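You operate a simulated robot arm through the tools that you are given. There is no shell and no other tool. Be economical: measure what you need, move in short steps, check, and stop when the job is done.

The job below is to be done with a simulated two-armed robot. You get a single attempt, and the scene is never put back.

Task
Teach the sensor on the blue-tab strip of the job card's lot.
Fine: strip in the glass track, sensor slid till its blue lamp lights, locked, then taught.

It is judged by the outcome, as a careful person would: the job done as asked, and still so three seconds after it is handed in. It fails if anything else is knocked over, pushed out of place, dropped, spilled or broken.

Robot
Two 7-joint arms with two-finger parallel grippers on one trunk that stands fixed in place. Base frame: the origin is at the foot of the trunk, x ahead of it, y to its left, z up; the work surface is at about z = 0.8. Lengths are in m, angles in degrees, forces in N, time in s.
The left shoulder is at [0.07, 0.163, 1.195], the right one opposite. With the tool pointing down near the work surface each hand reaches from about 0.38 to 0.88 m from the base axis, measured 20 degrees to its own side. Payload 3.43 kg a hand.
The tool frame of a hand sits at the grasp point between the pads (the TCP): z along the fingers, y along the line on which they close. The tips reach 0.034 m beyond it. Largest opening 0.128 m; finger width 0.024, thickness 0.012; the body of the gripper, 0.048 by 0.13 m, starts 0.096 m behind the TCP.
Orientation is told as [roll, pitch, yaw] about the base's x, y, z axes, in that order, counted from this pose: with the fingers straight down and closing along the base's y, the tool's x points along the base's -x, its y along +y and its z along -z.

Tools
- The arms move only by the tool step_arm. It takes "left_moves", "right_moves" or both (then of equal length, played together; a hand with none holds still); each is a list of rows, each a list of 7 numbers: the shift along the tool's x, y, z in m, then the turn, a rotation vector about the tool's x, y, z in degrees, then the gripper command, from -1 (fully open) to 1 (shut), values between in proportion. In form: [[tx, ty, tz, wx, wy, wz, claw], ...]. A call has 1 to 20 rows; each row shifts and turns the commanded pose from where the row before left it, along the tool's axes as they then stand. A row lasts 0.2 s, in which the tool goes at most 0.05 m and 8.6 degrees; a call with a longer step from one row to the next is refused whole, and so is a gripper value outside its range. Where a pose cannot be reached the arm comes as near as it can. A force on the tool above 40 N (or 10 N above the force at the start of the call, whichever is more), or a blocked arm, ends the call early, and 0.2 s more pass. Each finger travels about 0.153 m/s and halts on what it meets, pressing with about 29 N; the grip force reading is that of the motor and also rises with nothing between the fingers. The clock runs only during rows and for 0.2 s after the last one: add rows that do not move to give the fingers time. It gives the time, the measured TCP pose, the force on the tool (base axes), the opening and the grip force at its end, in the units of the frame above (readings bear some noise), with the torque about the TCP (base axes, N m) and any sound that the robot's microphone picked up.
- Cameras (640 x 400 px; columns grow to the right, rows downward): "scene" is now at [0.1204, -0.054, 1.4238]; the picture's right is [-0.61, -0.79, 0.00], its down [-0.46, 0.36, -0.81] and it looks along [0.64, -0.50, -0.58] (base axes); focal length 340 px, centre (320, 200). "left" rides on the left gripper at [0.076, 0.011, -0.16] in its tool frame; the picture's right is [-0.15, 0.99, 0.00], its down [-0.88, -0.13, -0.46] and it looks along [-0.45, -0.07, 0.89] (tool axes); focal length 234 px, centre (320, 200). "right" rides on the right gripper at [0.076, -0.011, -0.16] in its tool frame; the picture's right is [0.15, 0.99, 0.00], its down [-0.88, 0.13, -0.46] and it looks along [-0.45, 0.07, 0.89] (tool axes); focal length 234 px, centre (320, 200). There is no depth. A picture from a camera that has moved, and an enlarged one, comes with that camera's place and axes in the base frame and with its lens.
- get_image(camera): a new picture of that camera. It takes no simulated time.
- lift_body(by): slides the trunk up (or, below 0, down) by that many m; the arms and the scene camera ride with it, the base frame stays. It gives what a move gives, with no picture.
- turn_head(pan, tilt): turns the head with the scene camera to pan (to the left, within 86 degrees either way) and tilt (down, from -29 to 69), counted from straight ahead of the robot. It gives what a move gives.
- inspect(camera, box): a new picture of the part [left, top, right, bottom] of that camera's present view, enlarged. It takes no simulated time.
- job_done(): hands the job in; it is judged then, once.

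Work in short steps. Places have to be worked out from the pictures, the camera data and where the tool is seen: move nearer, look again, correct. Check each grasp and each placing, and mend what went wrong. You have 120 turns and 78 pictures in all, those below and enlarged ones among them. Open the grippers and draw the arms clear of the work before you hand the job in, unless the task says otherwise; then end with one line.

The tools are called after "Emit:" by a JSON object that holds its "api" and its "payload". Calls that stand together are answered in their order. step_arm: Moves the arms, as the interface text tells. Its arguments: {"type":"object","properties":{"left_moves":{"type":"array","items":{"type":"array","items":{"type":"number"}}},"right_moves":{"type":"array","items":{"type":"array","items":{"type":"number"}}}},"required":[]} The other tools are called the same way: lift_body (by) slides the trunk up or down; turn_head (pan, tilt) turns the head that bears the scene camera; get_image (camera) takes a picture; inspect (camera, box) takes an enlarged picture of a part of a camera's view; job_done () hands the job in.

At the start:

```text
time: 0.0
left_tool_pos: [0.5994, -0.0552, 1.0313]
left_tcp_rot: [-0.1, 0.0, 0.1]
left_force: [0.1, 0.5, -0.1]
left_moment: [0.01, -0.02, 0.03]
left_grip_width: 0.128
left_grip_force: 0.1
right_tool_pos: [0.4458, -0.4783, 1.0409]
right_tcp_rot: [0.1, 0.0, 0.0]
right_force: [0.0, 0.4, 0.4]
right_moment: [-0.02, -0.02, 0.0]
right_grip_width: 0.1279
right_grip_force: 0.1
trunk travel left (down, up): [-0.675, 0.265]
head pan, tilt: [-37.8, 35.5]
```

scene: 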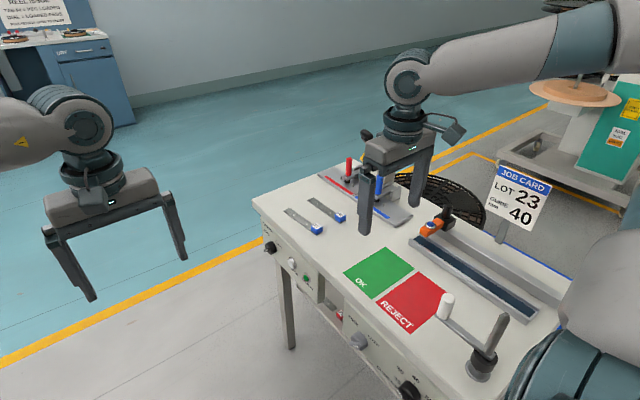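
right: 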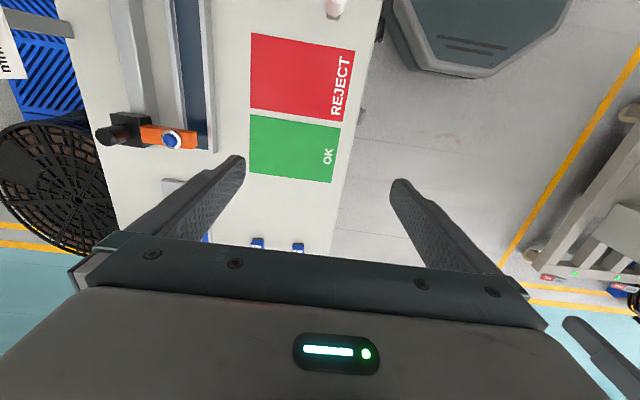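
left: 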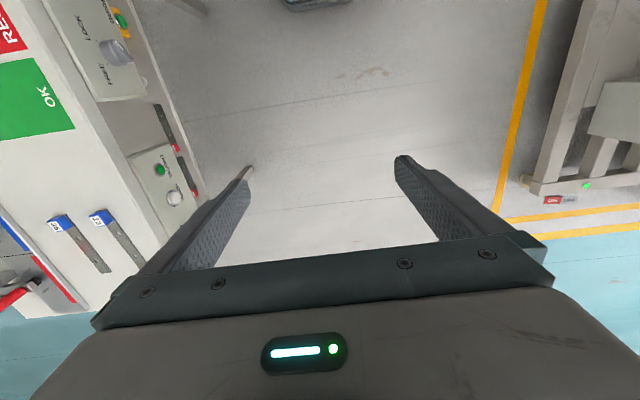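

The card reads lot 23. I enlarge the key areas: card, strips, sensor and front panel.

Emit:
{"api": "inspect", "payload": {"camera": "scene", "box": [400, 150, 580, 262]}}

Emit:
{"api": "inspect", "payload": {"camera": "scene", "box": [250, 150, 430, 262]}}

Emit:
{"api": "inspect", "payload": {"camera": "scene", "box": [250, 230, 522, 400]}}

Emit:
{"api": "inspect", "payload": {"camera": "left", "box": [0, 0, 240, 310]}}

Emit:
{"api": "inspect", "payload": {"camera": "scene", "box": [0, 0, 128, 80]}}

```text
3.56 times, centred on (490, 206) of scene
camera zoom: at [0.1204, -0.054, 1.4238], right [-0.61, -0.79, 0.0], down [-0.46, 0.36, -0.81], along [0.64, -0.5, -0.58], focal length 1207 px, centre (-284, 179)
```

zoom: 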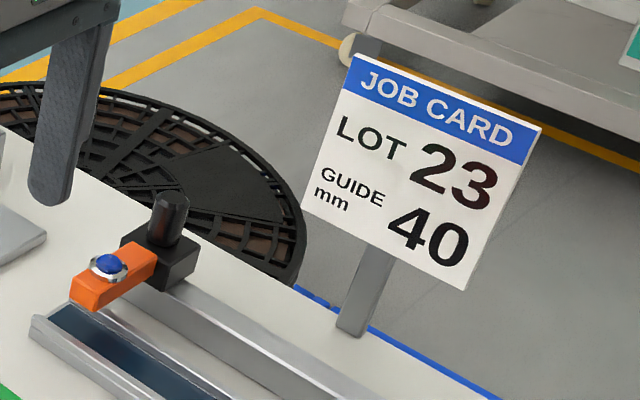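

```text
3.56 times, centred on (340, 206) of scene
camera zoom: at [0.1204, -0.054, 1.4238], right [-0.61, -0.79, 0.0], down [-0.46, 0.36, -0.81], along [0.64, -0.5, -0.58], focal length 1207 px, centre (249, 179)
```

zoom: 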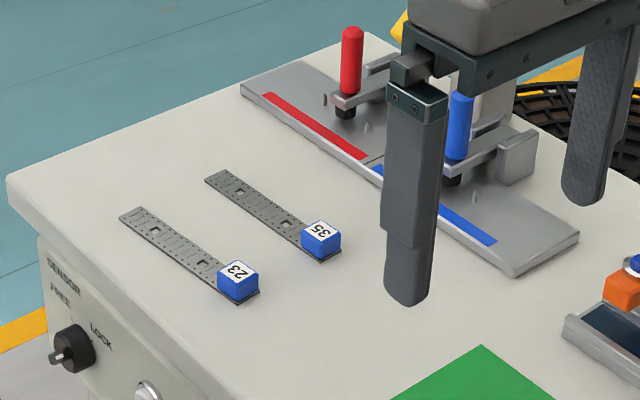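

```text
2.35 times, centred on (386, 315) of scene
camera zoom: at [0.1204, -0.054, 1.4238], right [-0.61, -0.79, 0.0], down [-0.46, 0.36, -0.81], along [0.64, -0.5, -0.58], focal length 799 px, centre (165, -71)
```

zoom: 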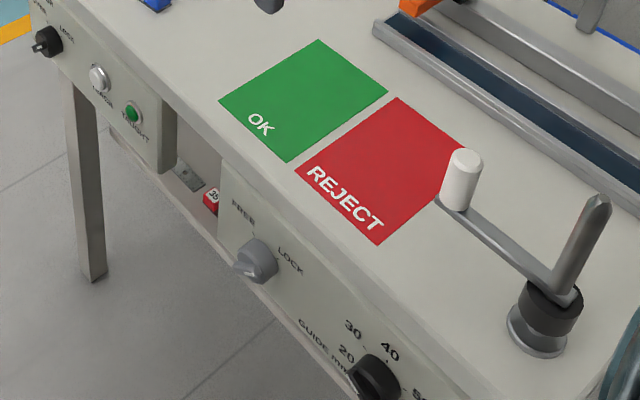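

```text
1.29 times, centred on (120, 155) of left
camera zoom: at [0.5227, -0.0444, 1.1904], right [0.15, 0.99, 0.0], down [0.88, -0.13, 0.46], along [0.45, -0.07, -0.89], focal length 302 px, centre (578, 258)
```

zoom: 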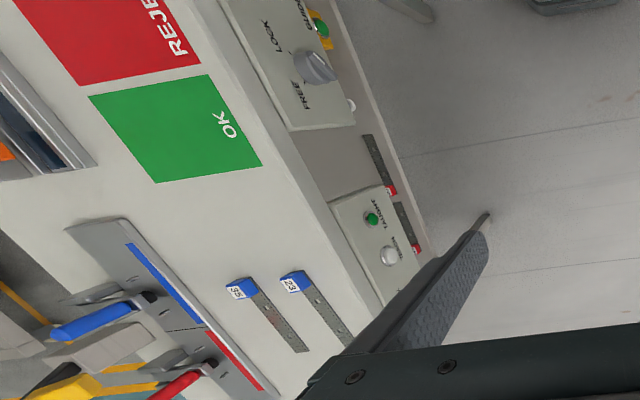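

```text
5.00 times, centred on (64, 40) of scene
camera zoom: at [0.1204, -0.054, 1.4238], right [-0.61, -0.79, 0.0], down [-0.46, 0.36, -0.81], along [0.64, -0.5, -0.58], focal length 1698 px, centre (1600, 1000)
```

zoom: 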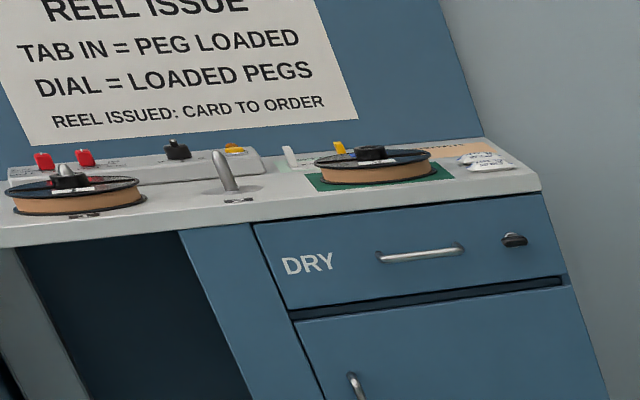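

Strip 23 (blue tab) lies near (0.70…0.83, -0.48); the panel is on the table's +y side. I look at the rest of the table with the head turned more.

Emit:
{"api": "turn_head", "payload": {"pan": -58, "tilt": 45}}

Emit:
{"api": "get_image", "payload": {"camera": "scene"}}

Emit:
{"api": "inspect", "payload": {"camera": "right", "box": [70, 0, 390, 200]}}

```text
time: 0.8
left_tool_pos: [0.599, -0.056, 1.0301]
left_tcp_rot: [0.0, -0.1, 0.2]
left_force: [-0.3, 0.0, 0.0]
left_moment: [-0.02, -0.03, 0.02]
left_grip_width: 0.1283
left_grip_force: 0.0
right_tool_pos: [0.4459, -0.4793, 1.041]
right_tcp_rot: [0.1, 0.0, 0.1]
right_force: [-0.1, 0.3, -0.1]
right_moment: [-0.01, -0.02, 0.0]
right_grip_width: 0.128
right_grip_force: 0.0
trunk travel left (down, up): [-0.675, 0.265]
head pan, tilt: [-58.0, 45.0]
```

```text
69 pictures are left
camera scene: at [0.0942, -0.0691, 1.4097], right [-0.85, -0.53, 0.0], down [-0.38, 0.6, -0.71], along [0.38, -0.6, -0.71], focal length 340 px, centre (320, 200)
```

scene: 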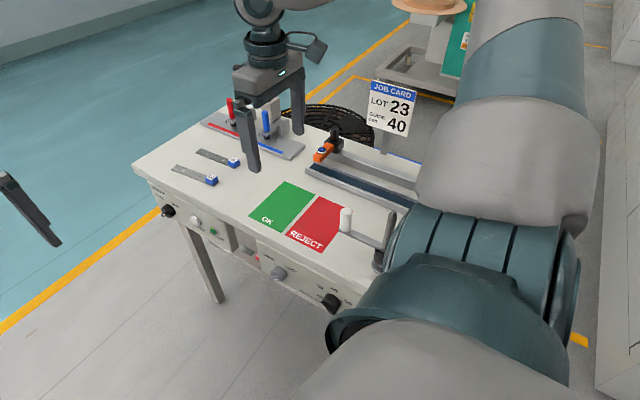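

```text
2.00 times, centred on (230, 100) of right
camera zoom: at [0.3701, -0.49, 1.1995], right [-0.15, 0.99, 0.0], down [0.88, 0.13, 0.46], along [0.45, 0.07, -0.89], focal length 468 px, centre (500, 400)
```

zoom: 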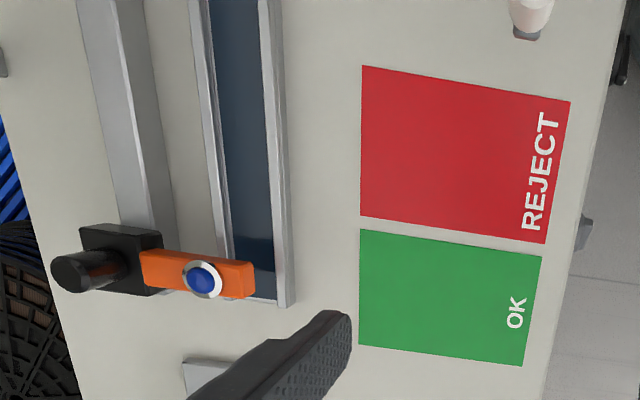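

I move the right hand back and sideways to look at the track first, over (0.30,-0.62).

Emit:
{"api": "step_arm", "payload": {"right_moves": [[0.04, -0.03, 0, 0, 0, 0, -1], [0.04, -0.03, 0, 0, 0, 0, -1], [0.04, -0.03, 0, 0, 0, 0, -1], [0.03, -0.03, 0, 0, 0, 0, -1], [0, -0.02, 0, 0, 0, 0, -1]]}}

Emit:
{"api": "get_image", "payload": {"camera": "right"}}

Emit:
{"api": "get_image", "payload": {"camera": "scene"}}

```text
time: 2.0
left_tool_pos: [0.6004, -0.0557, 1.0304]
left_tcp_rot: [0.1, 0.1, 0.0]
left_force: [0.3, -0.5, -0.8]
left_moment: [0.01, 0.01, 0.03]
left_grip_width: 0.128
left_grip_force: 0.0
right_tool_pos: [0.2964, -0.6216, 1.04]
right_tcp_rot: [0.2, 0.1, 0.1]
right_force: [-0.7, 0.6, -0.5]
right_moment: [-0.02, 0.04, 0.0]
right_grip_width: 0.1284
right_grip_force: 0.1
trunk travel left (down, up): [-0.675, 0.265]
head pan, tilt: [-58.0, 45.0]
```

```text
67 pictures are left
camera right: at [0.221, -0.6329, 1.199], right [-0.15, 0.99, 0.0], down [0.88, 0.13, 0.45], along [0.45, 0.07, -0.89], focal length 234 px, centre (320, 200)
```

right: 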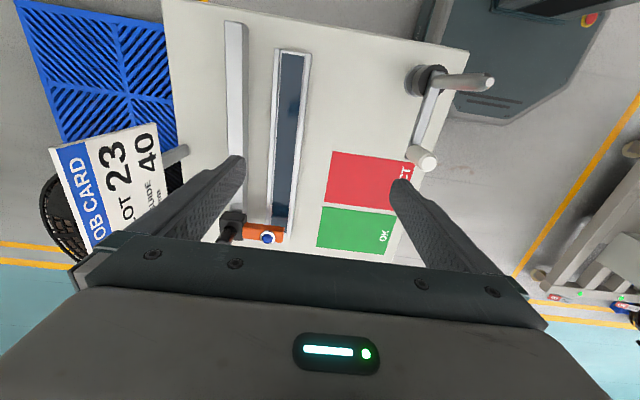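

```text
66 pictures are left
camera scene: at [0.0958, -0.0696, 1.4095], right [-0.85, -0.53, 0.0], down [-0.38, 0.6, -0.71], along [0.37, -0.6, -0.71], focal length 340 px, centre (320, 200)
```

scene: 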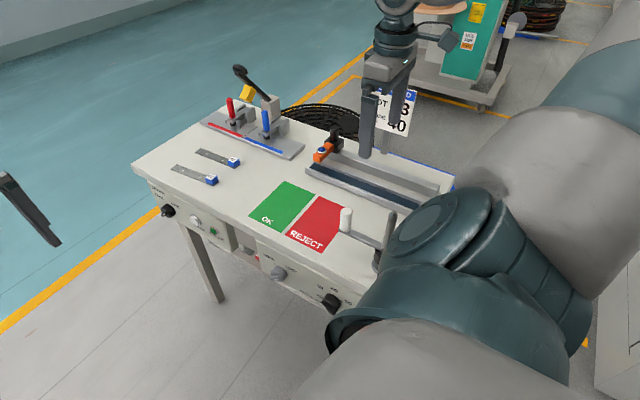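

The track is a single glass-floored channel along x (≈0.19–0.505, y≈-0.67), with the sensor at its far-x end. Now over to strip 23 for a close look.

Emit:
{"api": "step_arm", "payload": {"right_moves": [[-0.04, 0.02, 0, 0, 0, 0, -1], [-0.045, 0.02, 0, 0, 0, 0, -1], [-0.045, 0.02, 0, 0, 0, 0, -1], [-0.045, 0.02, 0, 0, 0, 0, -1], [-0.045, 0.02, 0, 0, 0, 0, -1], [-0.045, 0.02, 0.0, 0, 0, 0, -0.4], [-0.045, 0.014, 0.01, 0, 0, 0, -0.2], [-0.04, 0, 0.04, 0, 0, 0, -0.2], [0, 0, 0.03, 0, 0, 0, -0.2]]}}

Emit:
{"api": "get_image", "payload": {"camera": "right"}}

Emit:
{"api": "get_image", "payload": {"camera": "scene"}}

```text
refused: row 8 steps farther than a row can; nothing moved
```

```text
65 pictures are left
camera right: at [0.221, -0.6329, 1.199], right [-0.15, 0.99, 0.0], down [0.88, 0.13, 0.45], along [0.45, 0.07, -0.89], focal length 234 px, centre (320, 200)
```

right: 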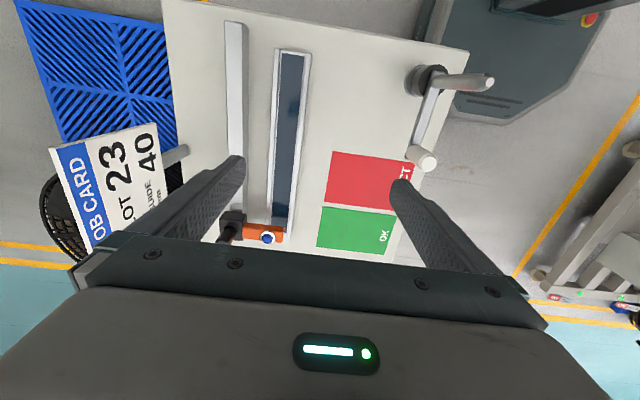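

```text
64 pictures are left
camera scene: at [0.0958, -0.0696, 1.4095], right [-0.85, -0.53, 0.0], down [-0.38, 0.6, -0.71], along [0.37, -0.6, -0.71], focal length 340 px, centre (320, 200)
```

scene: 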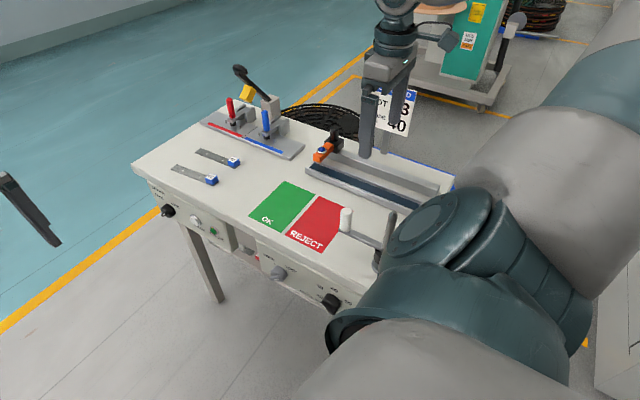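

One row was too long; I repeat with smaller steps.

Emit:
{"api": "step_arm", "payload": {"right_moves": [[-0.04, 0.02, 0, 0, 0, 0, -1], [-0.045, 0.02, 0, 0, 0, 0, -1], [-0.045, 0.02, 0, 0, 0, 0, -1], [-0.045, 0.02, 0, 0, 0, 0, -1], [-0.045, 0.02, 0, 0, 0, 0, -1], [-0.045, 0.02, 0.0, 0, 0, 0, -0.4], [-0.045, 0.014, 0.01, 0, 0, 0, -0.2], [-0.03, 0, 0.03, 0, 0, 0, -0.2], [0, 0, 0.03, 0, 0, 0, -0.2]]}}

```text
time: 4.0
left_tool_pos: [0.5995, -0.0562, 1.0313]
left_tcp_rot: [0.0, 0.1, 0.1]
left_force: [0.2, -0.9, -0.3]
left_moment: [0.03, -0.03, 0.03]
left_grip_width: 0.1283
left_grip_force: 0.1
right_tool_pos: [0.6369, -0.4831, 0.9707]
right_tcp_rot: [0.1, -0.1, 0.1]
right_force: [0.2, 0.4, 0.2]
right_moment: [-0.03, -0.03, 0.03]
right_grip_width: 0.0768
right_grip_force: 0.0
trunk travel left (down, up): [-0.675, 0.265]
head pan, tilt: [-58.0, 45.0]
```

Emit:
{"api": "get_image", "payload": {"camera": "right"}}

Emit:
{"api": "inspect", "payload": {"camera": "scene", "box": [270, 110, 478, 240]}}

```text
63 pictures are left
camera right: at [0.5599, -0.4953, 1.1294], right [-0.15, 0.99, 0.0], down [0.88, 0.13, 0.46], along [0.45, 0.07, -0.89], focal length 234 px, centre (320, 200)
```

right: 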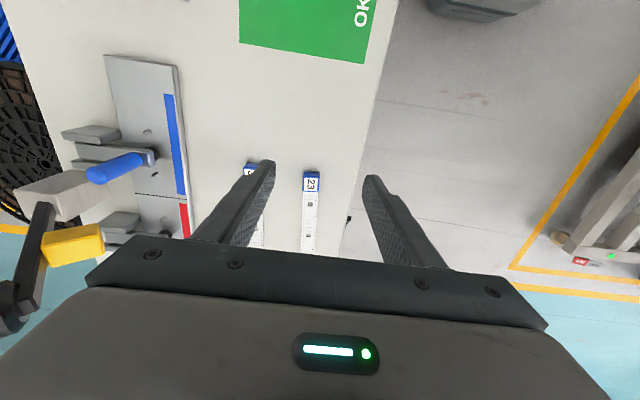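

```text
3.08 times, centred on (374, 175) of scene
camera zoom: at [0.0941, -0.07, 1.4097], right [-0.85, -0.53, 0.0], down [-0.38, 0.6, -0.71], along [0.37, -0.6, -0.71], focal length 1045 px, centre (154, 277)
```

zoom: 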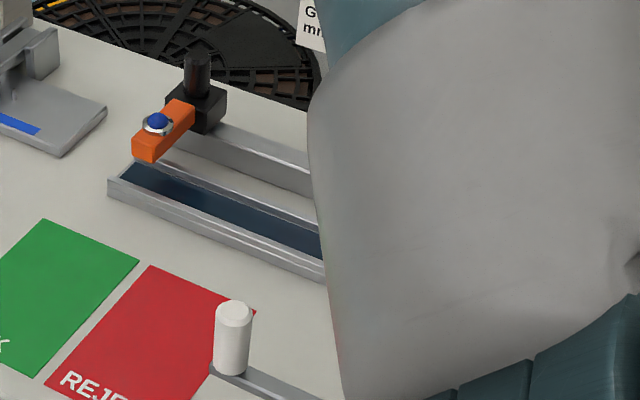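

Tab centre is about (0.69, -0.488). I move above it and come down to z≈0.86 with the fingers narrowed.

Emit:
{"api": "step_arm", "payload": {"right_moves": [[-0.03, -0.005, 0.02, 0, 0, 0, 0.2], [-0.023, 0, 0.03, 0, 0, 0, 0.2], [0, 0, 0.03, 0, 0, 0, 0.2], [0, 0, 0.03, 0, 0, 0, 0.2]]}}

Emit:
{"api": "get_image", "payload": {"camera": "right"}}

Emit:
{"api": "turn_head", "payload": {"pan": -38, "tilt": 38}}

Emit:
{"api": "inspect", "payload": {"camera": "scene", "box": [220, 120, 380, 220]}}

```text
time: 5.0
left_tool_pos: [0.5996, -0.0551, 1.0294]
left_tcp_rot: [0.1, -0.1, 0.1]
left_force: [0.3, 0.6, -0.7]
left_moment: [-0.01, 0.01, 0.02]
left_grip_width: 0.1279
left_grip_force: 0.1
right_tool_pos: [0.6813, -0.4896, 0.8657]
right_tcp_rot: [0.0, 0.1, 0.1]
right_force: [-0.4, -0.4, -0.9]
right_moment: [0.0, -0.03, 0.01]
right_grip_width: 0.0511
right_grip_force: 0.1
right hand out of reach, approached as far as the arm can: row 4
trunk travel left (down, up): [-0.675, 0.265]
head pan, tilt: [-58.0, 45.0]
```

```text
61 pictures are left
camera right: at [0.6059, -0.5014, 1.0237], right [-0.15, 0.99, 0.0], down [0.88, 0.13, 0.46], along [0.45, 0.07, -0.89], focal length 234 px, centre (320, 200)
```

right: 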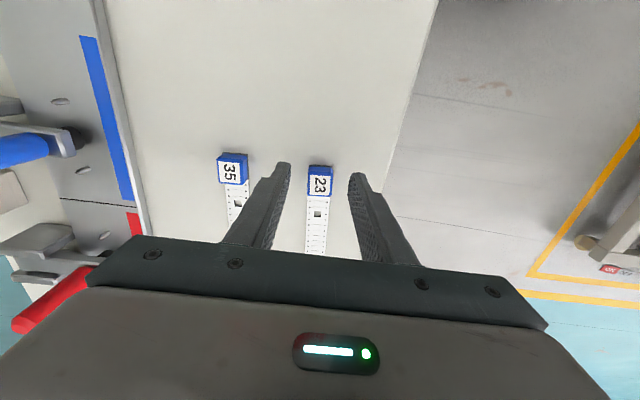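

```text
time: 5.9
left_tool_pos: [0.599, -0.0556, 1.0306]
left_tcp_rot: [0.0, 0.0, -0.1]
left_force: [0.3, 0.4, -0.4]
left_moment: [-0.01, 0.02, 0.03]
left_grip_width: 0.1279
left_grip_force: 0.1
right_tool_pos: [0.6807, -0.4901, 0.866]
right_tcp_rot: [0.0, 0.0, 0.1]
right_force: [-0.4, 0.3, -0.7]
right_moment: [-0.01, -0.02, 0.02]
right_grip_width: 0.0511
right_grip_force: 0.0
trunk travel left (down, up): [-0.675, 0.265]
head pan, tilt: [-38.0, 38.0]
```

```text
4.00 times, centred on (300, 170) of scene
camera zoom: at [0.119, -0.0531, 1.4199], right [-0.62, -0.79, 0.0], down [-0.49, 0.38, -0.79], along [0.62, -0.49, -0.62], focal length 1358 px, centre (400, 320)
```

zoom: 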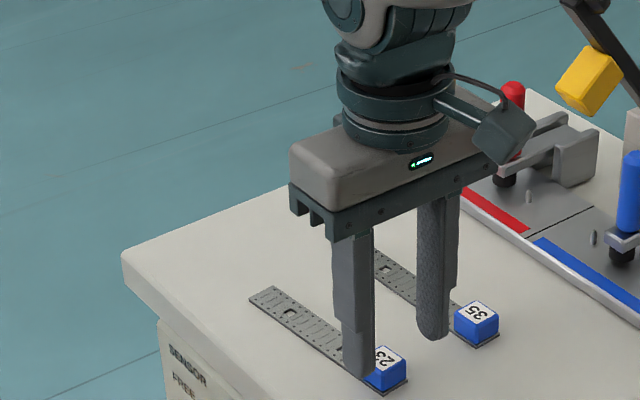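

The arm is at its reach limit here; I raise the hand and lower the trunk to gain reach.

Emit:
{"api": "step_arm", "payload": {"right_moves": [[0, 0, -0.04, 0, 0, 0, 0.2], [0, 0, -0.04, 0, 0, 0, 0.2]]}}

Emit:
{"api": "lift_body", "payload": {"by": -0.1}}

```text
time: 6.5
left_tool_pos: [0.5987, -0.0548, 1.0315]
left_tcp_rot: [0.0, 0.0, 0.2]
left_force: [-0.4, -0.4, -0.5]
left_moment: [-0.06, 0.01, 0.0]
left_grip_width: 0.1279
left_grip_force: 0.0
right_tool_pos: [0.6819, -0.4883, 0.9469]
right_tcp_rot: [0.0, 0.0, 0.0]
right_force: [0.3, 0.7, -1.1]
right_moment: [-0.03, -0.02, 0.03]
right_grip_width: 0.0511
right_grip_force: 0.1
trunk travel left (down, up): [-0.675, 0.265]
head pan, tilt: [-38.0, 38.0]
```

```text
time: 7.8
left_tool_pos: [0.5987, -0.0561, 0.9305]
left_tcp_rot: [0.0, 0.0, 0.1]
left_force: [-0.8, -0.5, 0.5]
left_moment: [0.03, -0.03, 0.0]
left_grip_width: 0.1281
left_grip_force: 0.0
right_tool_pos: [0.6823, -0.4876, 0.8468]
right_tcp_rot: [0.0, 0.0, 0.0]
right_force: [-0.4, 0.1, 0.3]
right_moment: [0.0, -0.01, 0.01]
right_grip_width: 0.0516
right_grip_force: 0.2
trunk travel left (down, up): [-0.575, 0.365]
head pan, tilt: [-38.0, 38.0]
```

Now at z 0.847 with reach to spare. I nudge forward, down to tips just above the table, and close.

Emit:
{"api": "step_arm", "payload": {"right_moves": [[-0.008, -0.001, 0.003, 0, 0, 0, 0.2], [0, 0, 0.004, 0, 0, 0, 0.2], [0, 0, 0, 0, 0, 0, 0.5], [0, 0, 0, 0, 0, 0, 0.75], [0, 0, 0, 0, 0, 0, 0.75], [0, 0, 0, 0, 0, 0, 0.75]]}}

Emit:
{"api": "get_image", "payload": {"camera": "right"}}

```text
time: 9.2
left_tool_pos: [0.5984, -0.0556, 0.931]
left_tcp_rot: [0.1, 0.1, 0.1]
left_force: [-0.1, 0.5, -0.3]
left_moment: [-0.02, -0.04, -0.02]
left_grip_width: 0.1278
left_grip_force: 0.1
right_tool_pos: [0.6904, -0.4889, 0.8396]
right_tcp_rot: [0.0, -0.1, 0.1]
right_force: [-0.3, 0.1, 0.5]
right_moment: [0.0, 0.0, -0.03]
right_grip_width: 0.0228
right_grip_force: 29.1
trunk travel left (down, up): [-0.575, 0.365]
head pan, tilt: [-38.0, 38.0]
```

```text
59 pictures are left
camera right: at [0.6155, -0.5011, 0.9984], right [-0.15, 0.99, 0.0], down [0.88, 0.13, 0.46], along [0.45, 0.07, -0.89], focal length 234 px, centre (320, 200)
```

right: 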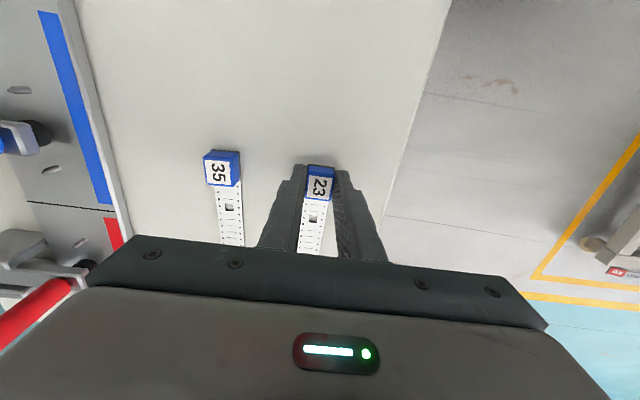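

Grip is 0.0228 wide on the tab. The tips are very low, which could foul the track walls, so I regrip about 7 mm higher, then lift.

Emit:
{"api": "step_arm", "payload": {"right_moves": [[0, 0, 0, 0, 0, 0, 0.4], [0, 0, -0.007, 0, 0, 0, 0.4], [0, 0, 0, 0, 0, 0, 0.75], [0, 0, 0, 0, 0, 0, 0.75], [0, 0, 0, 0, 0, 0, 0.75], [0, 0, -0.01, 0, 0, 0, 0.75], [0, 0, -0.03, 0, 0, 0, 0.75], [0, 0, -0.03, 0, 0, 0, 0.75], [0, 0, -0.03, 0, 0, 0, 0.75]]}}

Emit:
{"api": "get_image", "payload": {"camera": "right"}}

Emit:
{"api": "inspect", "payload": {"camera": "scene", "box": [220, 90, 412, 210]}}

```text
time: 11.2
left_tool_pos: [0.5986, -0.0554, 0.9312]
left_tcp_rot: [0.0, 0.0, 0.1]
left_force: [0.4, 0.6, -0.7]
left_moment: [-0.03, -0.01, 0.03]
left_grip_width: 0.1282
left_grip_force: 0.2
right_tool_pos: [0.6912, -0.4911, 0.9465]
right_tcp_rot: [0.0, 0.0, 0.1]
right_force: [0.1, -0.7, 0.5]
right_moment: [-0.02, -0.01, -0.02]
right_grip_width: 0.0229
right_grip_force: 28.5
trunk travel left (down, up): [-0.575, 0.365]
head pan, tilt: [-38.0, 38.0]
```

```text
58 pictures are left
camera right: at [0.6163, -0.5012, 1.1052], right [-0.15, 0.99, 0.0], down [0.88, 0.13, 0.46], along [0.45, 0.07, -0.89], focal length 234 px, centre (320, 200)
```

right: 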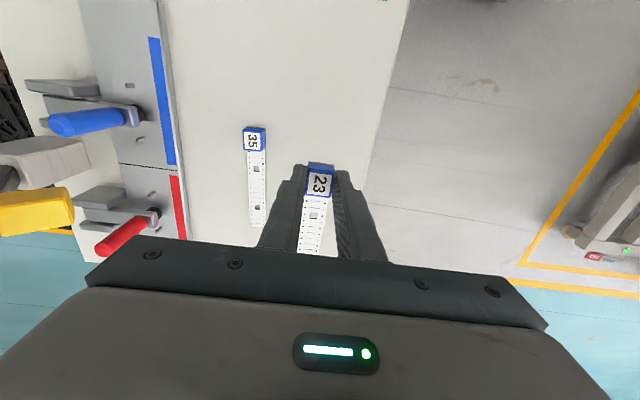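

```text
3.33 times, centred on (316, 150) of scene
camera zoom: at [0.1186, -0.0528, 1.32], right [-0.62, -0.79, 0.0], down [-0.49, 0.38, -0.79], along [0.62, -0.48, -0.62], focal length 1132 px, centre (333, 367)
```

zoom: 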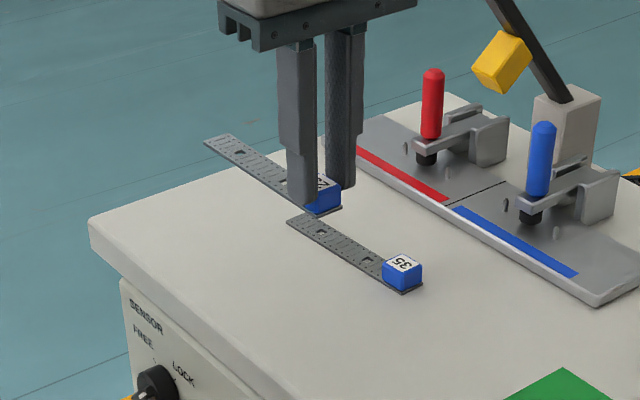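

Strip 23 is held level. I carry it back over the table and hover above the track for a look.

Emit:
{"api": "step_arm", "payload": {"right_moves": [[0.03, 0, -0.03, 0, 0, 0, 0.75], [0.04, 0, -0.02, 0, 0, 0, 0.75], [0.045, 0, 0, 0, 0, 0, 0.75], [0.045, 0, 0, 0, 0, 0, 0.75], [0.04, -0.02, 0, 0, 0, 0, 0.75], [0.04, -0.025, 0, 0, 0, 0, 0.75], [0.04, -0.025, 0, 0, 0, 0, 0.75], [0.04, -0.025, 0, 0, 0, 0, 0.75], [0.04, -0.025, 0, 0, 0, 0, 0.75], [0.03, -0.03, 0, 0, 0, 0, 0.75], [0.02, -0.03, 0, 0, 0, 0, 0.75], [0, 0, 0, 0, 0, 0, 0.75]]}}

Emit:
{"api": "turn_head", "payload": {"pan": -65, "tilt": 45}}

Emit:
{"api": "get_image", "payload": {"camera": "right"}}

Emit:
{"api": "get_image", "payload": {"camera": "scene"}}

```text
time: 13.8
left_tool_pos: [0.5997, -0.054, 0.9302]
left_tcp_rot: [0.0, -0.1, 0.2]
left_force: [-0.3, 0.4, -0.8]
left_moment: [0.03, 0.01, 0.02]
left_grip_width: 0.1278
left_grip_force: 0.2
right_tool_pos: [0.2811, -0.67, 0.9958]
right_tcp_rot: [0.0, 0.0, 0.1]
right_force: [0.2, 0.3, 0.1]
right_moment: [0.02, 0.02, -0.02]
right_grip_width: 0.0226
right_grip_force: 29.0
trunk travel left (down, up): [-0.575, 0.365]
head pan, tilt: [-38.0, 38.0]
```

```text
time: 14.7
left_tool_pos: [0.5988, -0.0539, 0.9305]
left_tcp_rot: [0.0, -0.1, 0.0]
left_force: [0.4, -0.8, -0.2]
left_moment: [0.0, -0.04, -0.01]
left_grip_width: 0.1281
left_grip_force: 0.0
right_tool_pos: [0.2817, -0.6686, 0.9954]
right_tcp_rot: [0.0, 0.0, 0.1]
right_force: [0.2, -0.1, 0.1]
right_moment: [0.03, -0.01, -0.03]
right_grip_width: 0.0226
right_grip_force: 28.9
trunk travel left (down, up): [-0.575, 0.365]
head pan, tilt: [-65.0, 45.0]
```

```text
56 pictures are left
camera right: at [0.2057, -0.6805, 1.1547], right [-0.15, 0.99, 0.0], down [0.88, 0.13, 0.46], along [0.45, 0.07, -0.89], focal length 234 px, centre (320, 200)
```

right: 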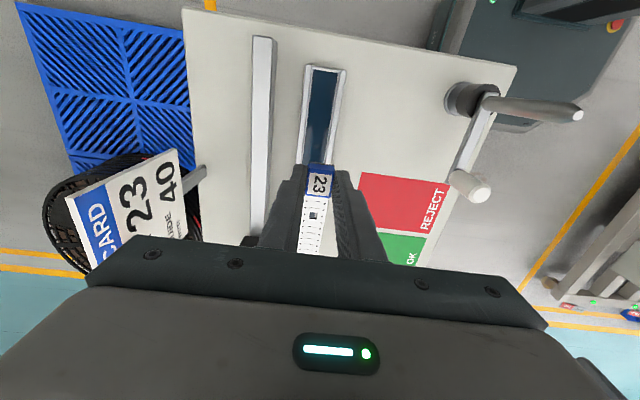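

```text
55 pictures are left
camera scene: at [0.0854, -0.0738, 1.3097], right [-0.91, -0.42, 0.0], down [-0.3, 0.64, -0.71], along [0.3, -0.64, -0.71], focal length 340 px, centre (320, 200)
```

scene: 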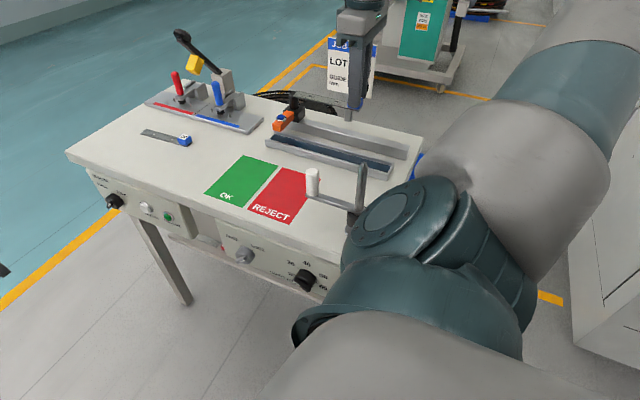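

The strip hovers over the track. I raise the trunk to keep the elbow well clear of the crank, then enlarge the view to align with the track.

Emit:
{"api": "lift_body", "payload": {"by": 0.1}}

Emit:
{"api": "inspect", "payload": {"camera": "right", "box": [220, 50, 420, 250]}}

Emit:
{"api": "get_image", "payload": {"camera": "scene"}}

```text
time: 16.0
left_tool_pos: [0.5994, -0.056, 1.0299]
left_tcp_rot: [0.0, 0.0, 0.1]
left_force: [0.5, -0.3, -0.2]
left_moment: [-0.04, 0.05, -0.04]
left_grip_width: 0.1279
left_grip_force: 0.1
right_tool_pos: [0.2823, -0.6698, 1.0947]
right_tcp_rot: [-0.1, 0.0, 0.1]
right_force: [0.1, 0.1, -1.2]
right_moment: [-0.02, 0.01, -0.01]
right_grip_width: 0.0226
right_grip_force: 28.9
trunk travel left (down, up): [-0.675, 0.265]
head pan, tilt: [-65.0, 45.0]
```

```text
2.00 times, centred on (320, 150) of right
camera zoom: at [0.2059, -0.6807, 1.2544], right [-0.15, 0.99, 0.0], down [0.88, 0.13, 0.46], along [0.45, 0.07, -0.89], focal length 468 px, centre (320, 300)
```

zoom: 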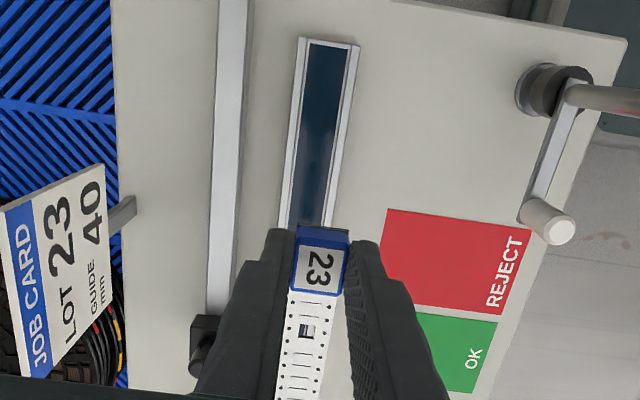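

```text
53 pictures are left
camera scene: at [0.0856, -0.0741, 1.4096], right [-0.91, -0.42, 0.0], down [-0.3, 0.64, -0.71], along [0.3, -0.64, -0.71], focal length 340 px, centre (320, 200)
```

scene: 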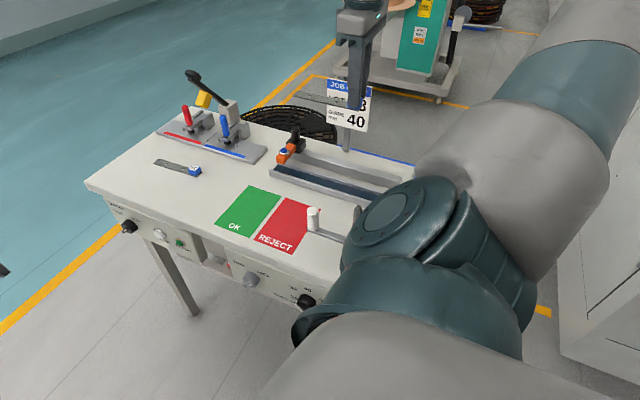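

The track centreline here is y≈-0.673 and parallel to the strip within reading error. I shift 4 mm and descend to z≈0.90.

Emit:
{"api": "step_arm", "payload": {"right_moves": [[0, -0.004, 0.03, 0, 0, 0, 0.75], [0, 0, 0.04, 0, 0, 0, 0.75], [0, 0, 0.04, 0, 0, 0, 0.75], [0, 0, 0.04, 0, 0, 0, 0.75], [0, 0, 0.03, 0, 0, 0, 0.75], [0, 0, 0, 0, 0, 0, 0.75]]}}

Emit:
{"api": "inspect", "payload": {"camera": "right", "box": [220, 50, 420, 250]}}

Emit:
{"api": "inspect", "payload": {"camera": "scene", "box": [240, 100, 432, 220]}}

```text
time: 17.4
left_tool_pos: [0.5993, -0.0552, 1.0304]
left_tcp_rot: [0.0, 0.0, 0.1]
left_force: [-0.3, 0.8, -0.8]
left_moment: [0.0, 0.02, -0.01]
left_grip_width: 0.1279
left_grip_force: 0.0
right_tool_pos: [0.284, -0.6734, 0.9174]
right_tcp_rot: [0.0, 0.0, 0.1]
right_force: [0.7, 0.7, -1.1]
right_moment: [-0.01, 0.01, 0.0]
right_grip_width: 0.0228
right_grip_force: 29.0
trunk travel left (down, up): [-0.675, 0.265]
head pan, tilt: [-65.0, 45.0]
```

```text
2.00 times, centred on (320, 150) of right
camera zoom: at [0.2071, -0.6847, 1.0752], right [-0.15, 0.99, 0.0], down [0.88, 0.13, 0.46], along [0.45, 0.07, -0.89], focal length 468 px, centre (320, 300)
```

zoom: 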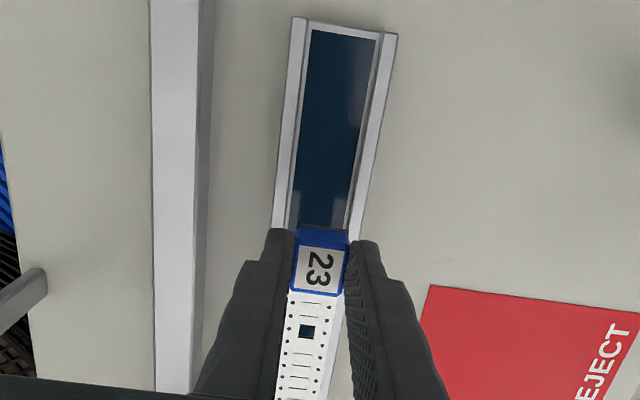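

```text
3.33 times, centred on (336, 160) of scene
camera zoom: at [0.085, -0.0736, 1.4097], right [-0.91, -0.42, 0.0], down [-0.3, 0.64, -0.71], along [0.3, -0.64, -0.71], focal length 1132 px, centre (267, 333)
```

zoom: 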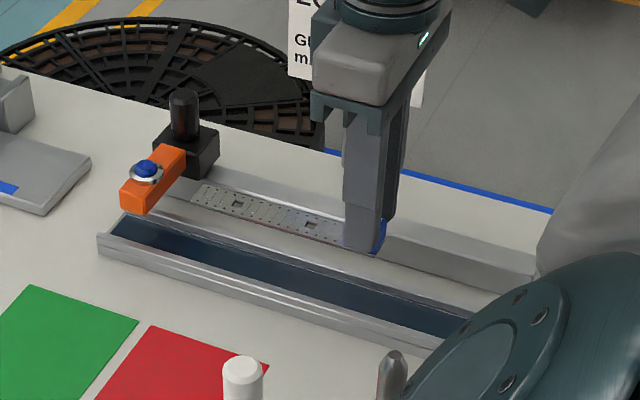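

Interior is about 35 mm wide and the strip is centred within 1–2 mm. I descend slowly toward the floor until contact.

Emit:
{"api": "step_arm", "payload": {"right_moves": [[0, 0.001, 0.025, 0, 0, 0, 0.75], [0, 0, 0.02, 0, 0, 0, 0.75], [0, 0, 0.004, 0, 0, 0, 0.75], [0, 0, 0.003, 0, 0, 0, 0.75], [0, 0, 0.0, 0, 0, 0, 0.75]]}}

Emit:
{"api": "inspect", "payload": {"camera": "scene", "box": [240, 100, 432, 220]}}

Emit:
{"api": "inspect", "payload": {"camera": "right", "box": [220, 50, 420, 250]}}

```text
time: 18.6
left_tool_pos: [0.5993, -0.0545, 1.0303]
left_tcp_rot: [0.0, -0.1, 0.0]
left_force: [0.0, 0.3, -0.1]
left_moment: [0.0, -0.01, 0.0]
left_grip_width: 0.1281
left_grip_force: 0.1
right_tool_pos: [0.2828, -0.6722, 0.8647]
right_tcp_rot: [0.0, 0.0, 0.2]
right_force: [-0.4, 0.5, -0.3]
right_moment: [-0.03, 0.02, 0.01]
right_grip_width: 0.0229
right_grip_force: 28.5
trunk travel left (down, up): [-0.675, 0.265]
head pan, tilt: [-65.0, 45.0]
```

```text
3.33 times, centred on (336, 160) of scene
camera zoom: at [0.0853, -0.0738, 1.4097], right [-0.91, -0.42, 0.0], down [-0.3, 0.64, -0.71], along [0.3, -0.64, -0.71], focal length 1132 px, centre (267, 333)
```

zoom: 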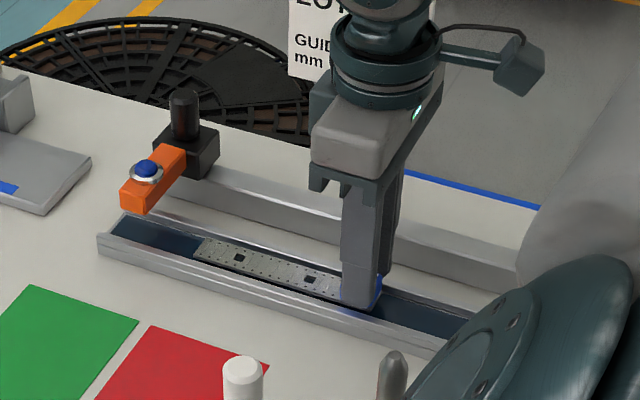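

```text
2.00 times, centred on (320, 150) of right
camera zoom: at [0.2061, -0.6831, 1.0231], right [-0.15, 0.99, 0.0], down [0.88, 0.13, 0.46], along [0.45, 0.07, -0.89], focal length 468 px, centre (320, 300)
```

zoom: 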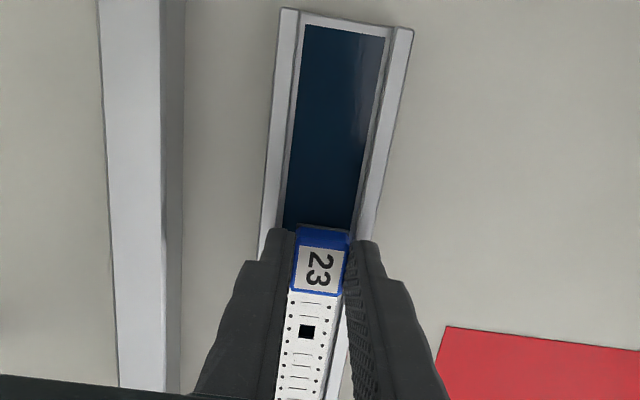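

Well centred. I keep lowering in 2 mm steps.

Emit:
{"api": "step_arm", "payload": {"right_moves": [[0, 0, 0.003, 0, 0, 0, 0.75], [0, 0, 0.003, 0, 0, 0, 0.75], [0, 0, 0.002, 0, 0, 0, 0.75], [0, 0, 0.002, 0, 0, 0, 0.75]]}}

```text
time: 19.6
left_tool_pos: [0.5977, -0.053, 1.03]
left_tcp_rot: [0.0, 0.0, 0.1]
left_force: [0.8, 0.0, 0.5]
left_moment: [-0.01, 0.03, -0.03]
left_grip_width: 0.1282
left_grip_force: 0.1
right_tool_pos: [0.2808, -0.6719, 0.8569]
right_tcp_rot: [-0.1, -0.1, 0.0]
right_force: [-2.1, 0.8, 21.1]
right_moment: [0.04, -0.02, 0.03]
right_grip_width: 0.0229
right_grip_force: 28.8
trunk travel left (down, up): [-0.675, 0.265]
head pan, tilt: [-65.0, 45.0]
```

Contact at z≈0.857 (21 N). I back off slightly to relieve it, then open to release and look.

Emit:
{"api": "step_arm", "payload": {"right_moves": [[0, 0, -0.0015, 0, 0, 0, 0.75], [0, 0, 0, 0, 0, 0, 0.55], [0, 0, 0, 0, 0, 0, 0.45], [0, 0, 0, 0, 0, 0, 0.45]]}}

Emit:
{"api": "inspect", "payload": {"camera": "right", "box": [220, 50, 420, 250]}}

Emit:
{"api": "inspect", "payload": {"camera": "scene", "box": [270, 130, 400, 212]}}

```text
time: 20.6
left_tool_pos: [0.5997, -0.0549, 1.0313]
left_tcp_rot: [0.0, -0.1, 0.2]
left_force: [0.8, 0.3, -0.1]
left_moment: [0.01, -0.03, -0.01]
left_grip_width: 0.1282
left_grip_force: 0.0
right_tool_pos: [0.2819, -0.6735, 0.8543]
right_tcp_rot: [0.1, -0.1, 0.1]
right_force: [0.6, -0.6, 0.2]
right_moment: [0.01, 0.01, 0.03]
right_grip_width: 0.0352
right_grip_force: 0.0
trunk travel left (down, up): [-0.675, 0.265]
head pan, tilt: [-65.0, 45.0]
```

```text
2.00 times, centred on (320, 150) of right
camera zoom: at [0.2059, -0.6838, 1.0137], right [-0.15, 0.99, 0.0], down [0.88, 0.13, 0.46], along [0.45, 0.07, -0.89], focal length 468 px, centre (320, 300)
```

zoom: 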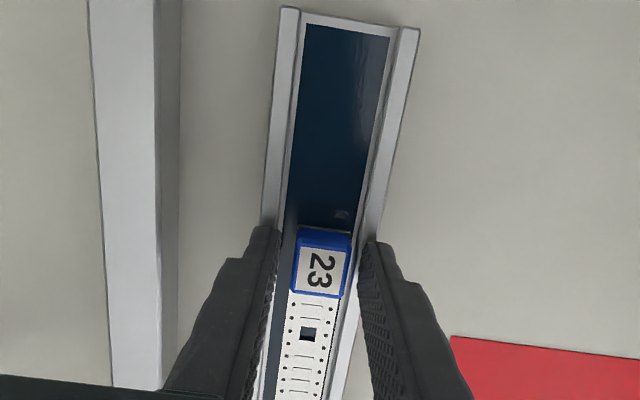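

```text
4.88 times, centred on (335, 171) of scene
camera zoom: at [0.0852, -0.0737, 1.4097], right [-0.91, -0.42, 0.0], down [-0.3, 0.64, -0.71], along [0.3, -0.64, -0.71], focal length 1656 px, centre (247, 342)
```

zoom: 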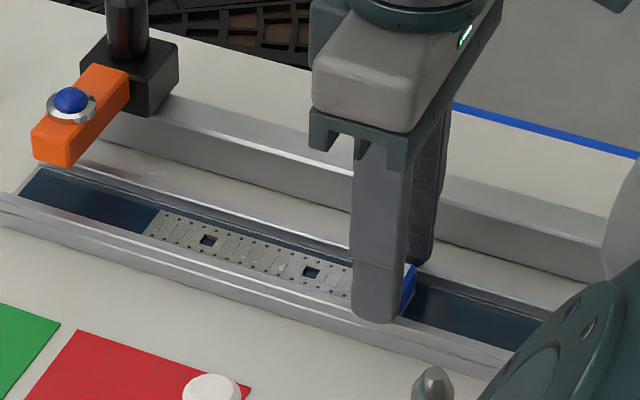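

The strip sits flat in the track. I withdraw upward, turn the hand 90° (so the pads close along x, camera on the +y side, away from the card) and go above the sensor's knob at about (0.482, -0.762).

Emit:
{"api": "step_arm", "payload": {"right_moves": [[0, 0, -0.02, 0, 0, 0, 0.45], [0, 0, -0.045, 0, 0, 0, 0.3], [0, 0, -0.045, 0, 0, 0, 0], [0, 0, -0.045, 0, 0, 0, 0], [0, 0, 0, 0, 0, 8.5, 0], [0, 0, 0, 0, 0, 8.5, 0], [0, 0, 0, 0, 0, 8.5, 0], [0, 0, 0, 0, 0, 8.5, 0], [0, 0, 0, 0, 0, 8.5, 0], [0, 0, 0, 0, 0, 8.5, 0], [0, 0, 0, 0, 0, 8.5, 0], [0, 0, 0, 0, 0, 8.5, 0], [0, 0, 0, 0, 0, 8.5, 0], [0, 0, 0, 0, 0, 8.5, 0], [0, 0, 0, 0, 0, 5, 0]]}}

Emit:
{"api": "inspect", "payload": {"camera": "scene", "box": [80, 180, 272, 300]}}

```text
time: 23.8
left_tool_pos: [0.5991, -0.0566, 1.0302]
left_tcp_rot: [0.0, 0.0, 0.2]
left_force: [1.0, -0.4, 0.2]
left_moment: [-0.01, 0.02, -0.02]
left_grip_width: 0.1278
left_grip_force: 0.1
right_tool_pos: [0.2826, -0.6725, 1.0105]
right_tcp_rot: [0.1, 0.0, -89.9]
right_force: [-0.4, 0.0, -1.3]
right_moment: [0.0, -0.01, 0.0]
right_grip_width: 0.064
right_grip_force: 0.1
trunk travel left (down, up): [-0.675, 0.265]
head pan, tilt: [-65.0, 45.0]
```

```text
3.33 times, centred on (176, 240) of scene
camera zoom: at [0.0854, -0.0738, 1.4097], right [-0.91, -0.42, 0.0], down [-0.3, 0.64, -0.71], along [0.3, -0.64, -0.71], focal length 1132 px, centre (800, 67)
```

zoom: 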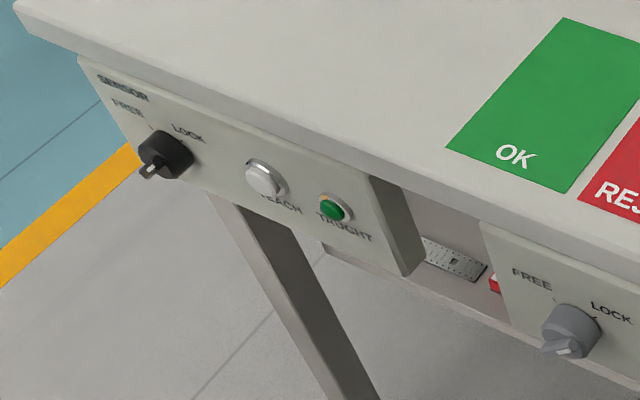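

Now above the sensor knob, down to z≈0.95.

Emit:
{"api": "step_arm", "payload": {"right_moves": [[-0.02, 0.04, 0, 0, 0, 0, 0], [-0.02, 0.04, 0, 0, 0, 0, 0], [-0.02, 0.04, 0, 0, 0, 0, 0], [-0.02, 0.04, 0, 0, 0, 0, 0], [-0.01, 0.04, 0.0, 0, 0, 0, 0], [0, 0, 0.03, 0, 0, 0, 0], [0, 0, 0.03, 0, 0, 0, 0]]}}

Emit:
{"api": "get_image", "payload": {"camera": "right"}}

Emit:
{"api": "inspect", "payload": {"camera": "scene", "box": [220, 100, 412, 220]}}

```text
time: 25.4
left_tool_pos: [0.5984, -0.0567, 1.0307]
left_tcp_rot: [0.0, 0.0, -0.1]
left_force: [0.2, -1.0, 0.1]
left_moment: [-0.05, -0.03, 0.02]
left_grip_width: 0.1283
left_grip_force: 0.0
right_tool_pos: [0.4809, -0.7628, 0.9475]
right_tcp_rot: [0.0, 0.0, -90.0]
right_force: [-0.5, 0.4, 0.4]
right_moment: [-0.03, -0.02, 0.01]
right_grip_width: 0.0641
right_grip_force: 0.2
trunk travel left (down, up): [-0.675, 0.265]
head pan, tilt: [-65.0, 45.0]
```

```text
45 pictures are left
camera right: at [0.4689, -0.6862, 1.1062], right [0.99, 0.15, 0.0], down [0.13, -0.88, 0.46], along [0.07, -0.45, -0.89], focal length 234 px, centre (320, 200)
```

right: 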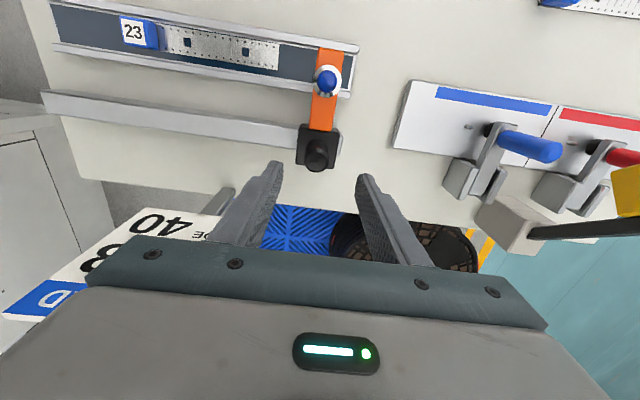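

```text
3.33 times, centred on (316, 160) of scene
camera zoom: at [0.0846, -0.0748, 1.4097], right [-0.91, -0.42, 0.0], down [-0.3, 0.64, -0.71], along [0.3, -0.64, -0.71], focal length 1132 px, centre (333, 333)
```

zoom: 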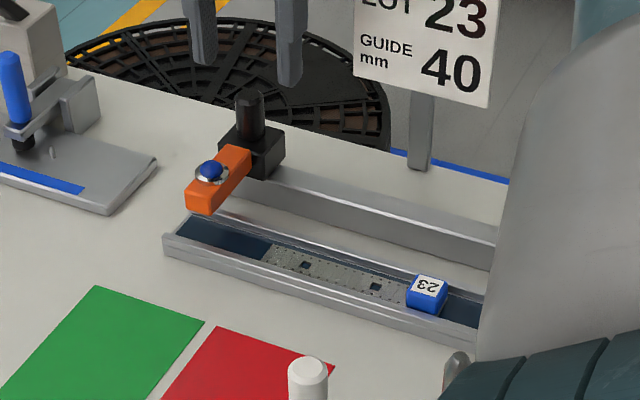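

Knob centre is near (0.478, -0.754). I correct, descend around it to z≈0.893 and close.

Emit:
{"api": "step_arm", "payload": {"right_moves": [[0.008, -0.003, 0.02, 0, 0, 0, 0], [0, 0, 0.02, 0, 0, 0, 0], [0, 0, 0.014, 0, 0, 0, 0], [0, 0, 0, 0, 0, 0, 0]]}}

Emit:
{"api": "get_image", "payload": {"camera": "right"}}

Emit:
{"api": "inspect", "payload": {"camera": "scene", "box": [240, 100, 368, 180]}}

```text
time: 26.4
left_tool_pos: [0.599, -0.0563, 1.0306]
left_tcp_rot: [0.0, 0.1, 0.1]
left_force: [0.5, 0.1, 0.1]
left_moment: [0.01, 0.02, 0.0]
left_grip_width: 0.1281
left_grip_force: 0.0
right_tool_pos: [0.4787, -0.7548, 0.8944]
right_tcp_rot: [0.0, 0.1, -89.9]
right_force: [0.4, -0.9, -0.8]
right_moment: [0.04, 0.03, -0.02]
right_grip_width: 0.0639
right_grip_force: 0.0
trunk travel left (down, up): [-0.675, 0.265]
head pan, tilt: [-65.0, 45.0]
```

```text
43 pictures are left
camera right: at [0.4679, -0.6782, 1.053], right [0.99, 0.15, 0.0], down [0.13, -0.88, 0.45], along [0.07, -0.45, -0.89], focal length 234 px, centre (320, 200)
```

right: 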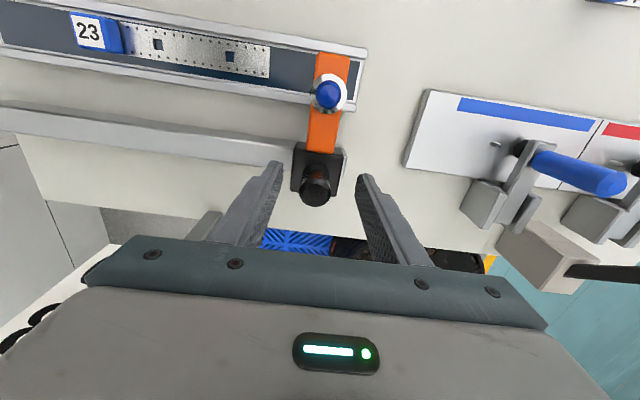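

```text
5.00 times, centred on (304, 140) of scene
camera zoom: at [0.0853, -0.0743, 1.4096], right [-0.91, -0.42, 0.0], down [-0.3, 0.64, -0.71], along [0.3, -0.64, -0.71], focal length 1698 px, centre (400, 500)
```

zoom: 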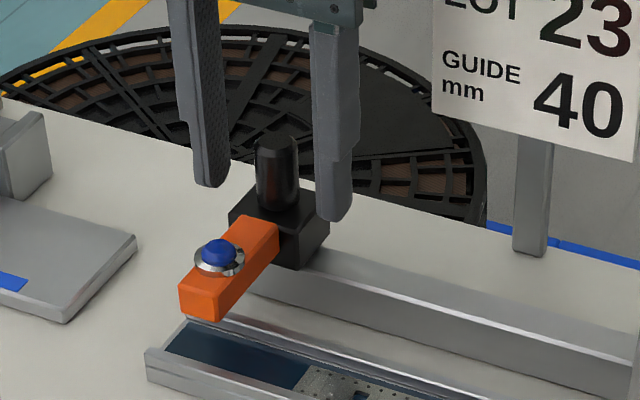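

The knob is between the pads. Closing on it.

Emit:
{"api": "step_arm", "payload": {"right_moves": [[0, 0, 0, 0, 0, 0, 0.3], [0, 0, 0, 0, 0, 0, 0.6], [0, 0, 0, 0, 0, 0, 0.8], [0, 0, 0, 0, 0, 0, 0.8]]}}

Emit:
{"api": "get_image", "payload": {"camera": "right"}}

```text
time: 27.4
left_tool_pos: [0.5971, -0.0551, 1.0304]
left_tcp_rot: [0.1, -0.2, 0.0]
left_force: [0.6, 0.2, -0.5]
left_moment: [-0.01, 0.0, -0.01]
left_grip_width: 0.1278
left_grip_force: 0.0
right_tool_pos: [0.4755, -0.755, 0.8945]
right_tcp_rot: [-0.1, 0.1, -90.0]
right_force: [-18.4, 5.7, -4.4]
right_moment: [-0.15, -0.66, -0.07]
right_grip_width: 0.0235
right_grip_force: 45.4
trunk travel left (down, up): [-0.675, 0.265]
head pan, tilt: [-65.0, 45.0]
```

```text
41 pictures are left
camera right: at [0.4647, -0.6782, 1.0531], right [0.99, 0.15, 0.0], down [0.13, -0.88, 0.45], along [0.06, -0.45, -0.89], focal length 234 px, centre (320, 200)
```

right: 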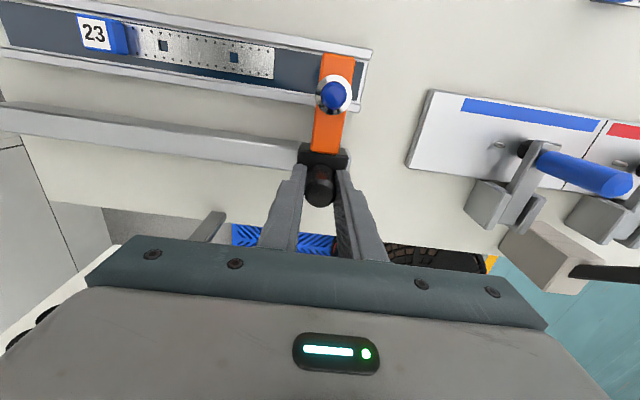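

The knob is held (the slide seems at its +x stop). I ease -x by 1.5 cm to see whether it slides freely.

Emit:
{"api": "step_arm", "payload": {"right_moves": [[0, -0.005, 0, 0, 0, 0, 0.8], [0, -0.005, 0, 0, 0, 0, 0.8], [0, -0.005, 0, 0, 0, 0, 0.8], [0, 0, 0, 0, 0, 0, 0.8]]}}

Emit:
{"api": "inspect", "payload": {"camera": "right", "box": [80, 0, 400, 200]}}

```text
time: 28.3
left_tool_pos: [0.6038, -0.0598, 1.0258]
left_tcp_rot: [0.1, 0.4, -0.1]
left_force: [0.4, -0.2, -0.3]
left_moment: [0.01, -0.02, 0.0]
left_grip_width: 0.1278
left_grip_force: 0.2
right_tool_pos: [0.473, -0.7547, 0.8951]
right_tcp_rot: [1.0, 0.2, -89.8]
right_force: [43.2, 16.0, -26.8]
right_moment: [-0.04, 1.24, 0.06]
right_grip_width: 0.0242
right_grip_force: 44.7
trunk travel left (down, up): [-0.675, 0.265]
head pan, tilt: [-65.0, 45.0]
stopped in row 4 (right hand): the force on the tool passed its limit at 42 N (the readings are from after the stop); the commanded pose is now the measured one
```

```text
2.00 times, centred on (240, 100) of right
camera zoom: at [0.4588, -0.6793, 1.054], right [0.99, 0.15, 0.02], down [0.13, -0.88, 0.45], along [0.08, -0.45, -0.89], focal length 468 px, centre (480, 400)
```

zoom: 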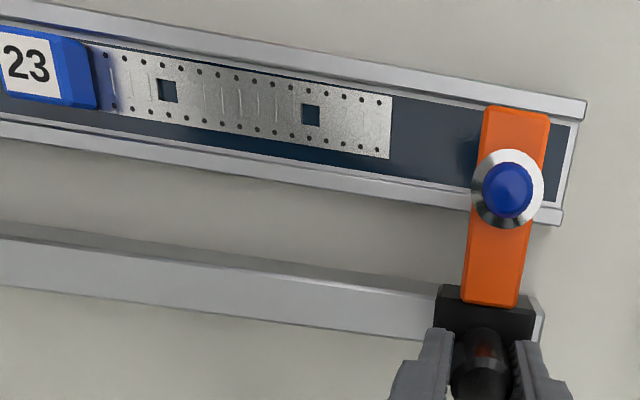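

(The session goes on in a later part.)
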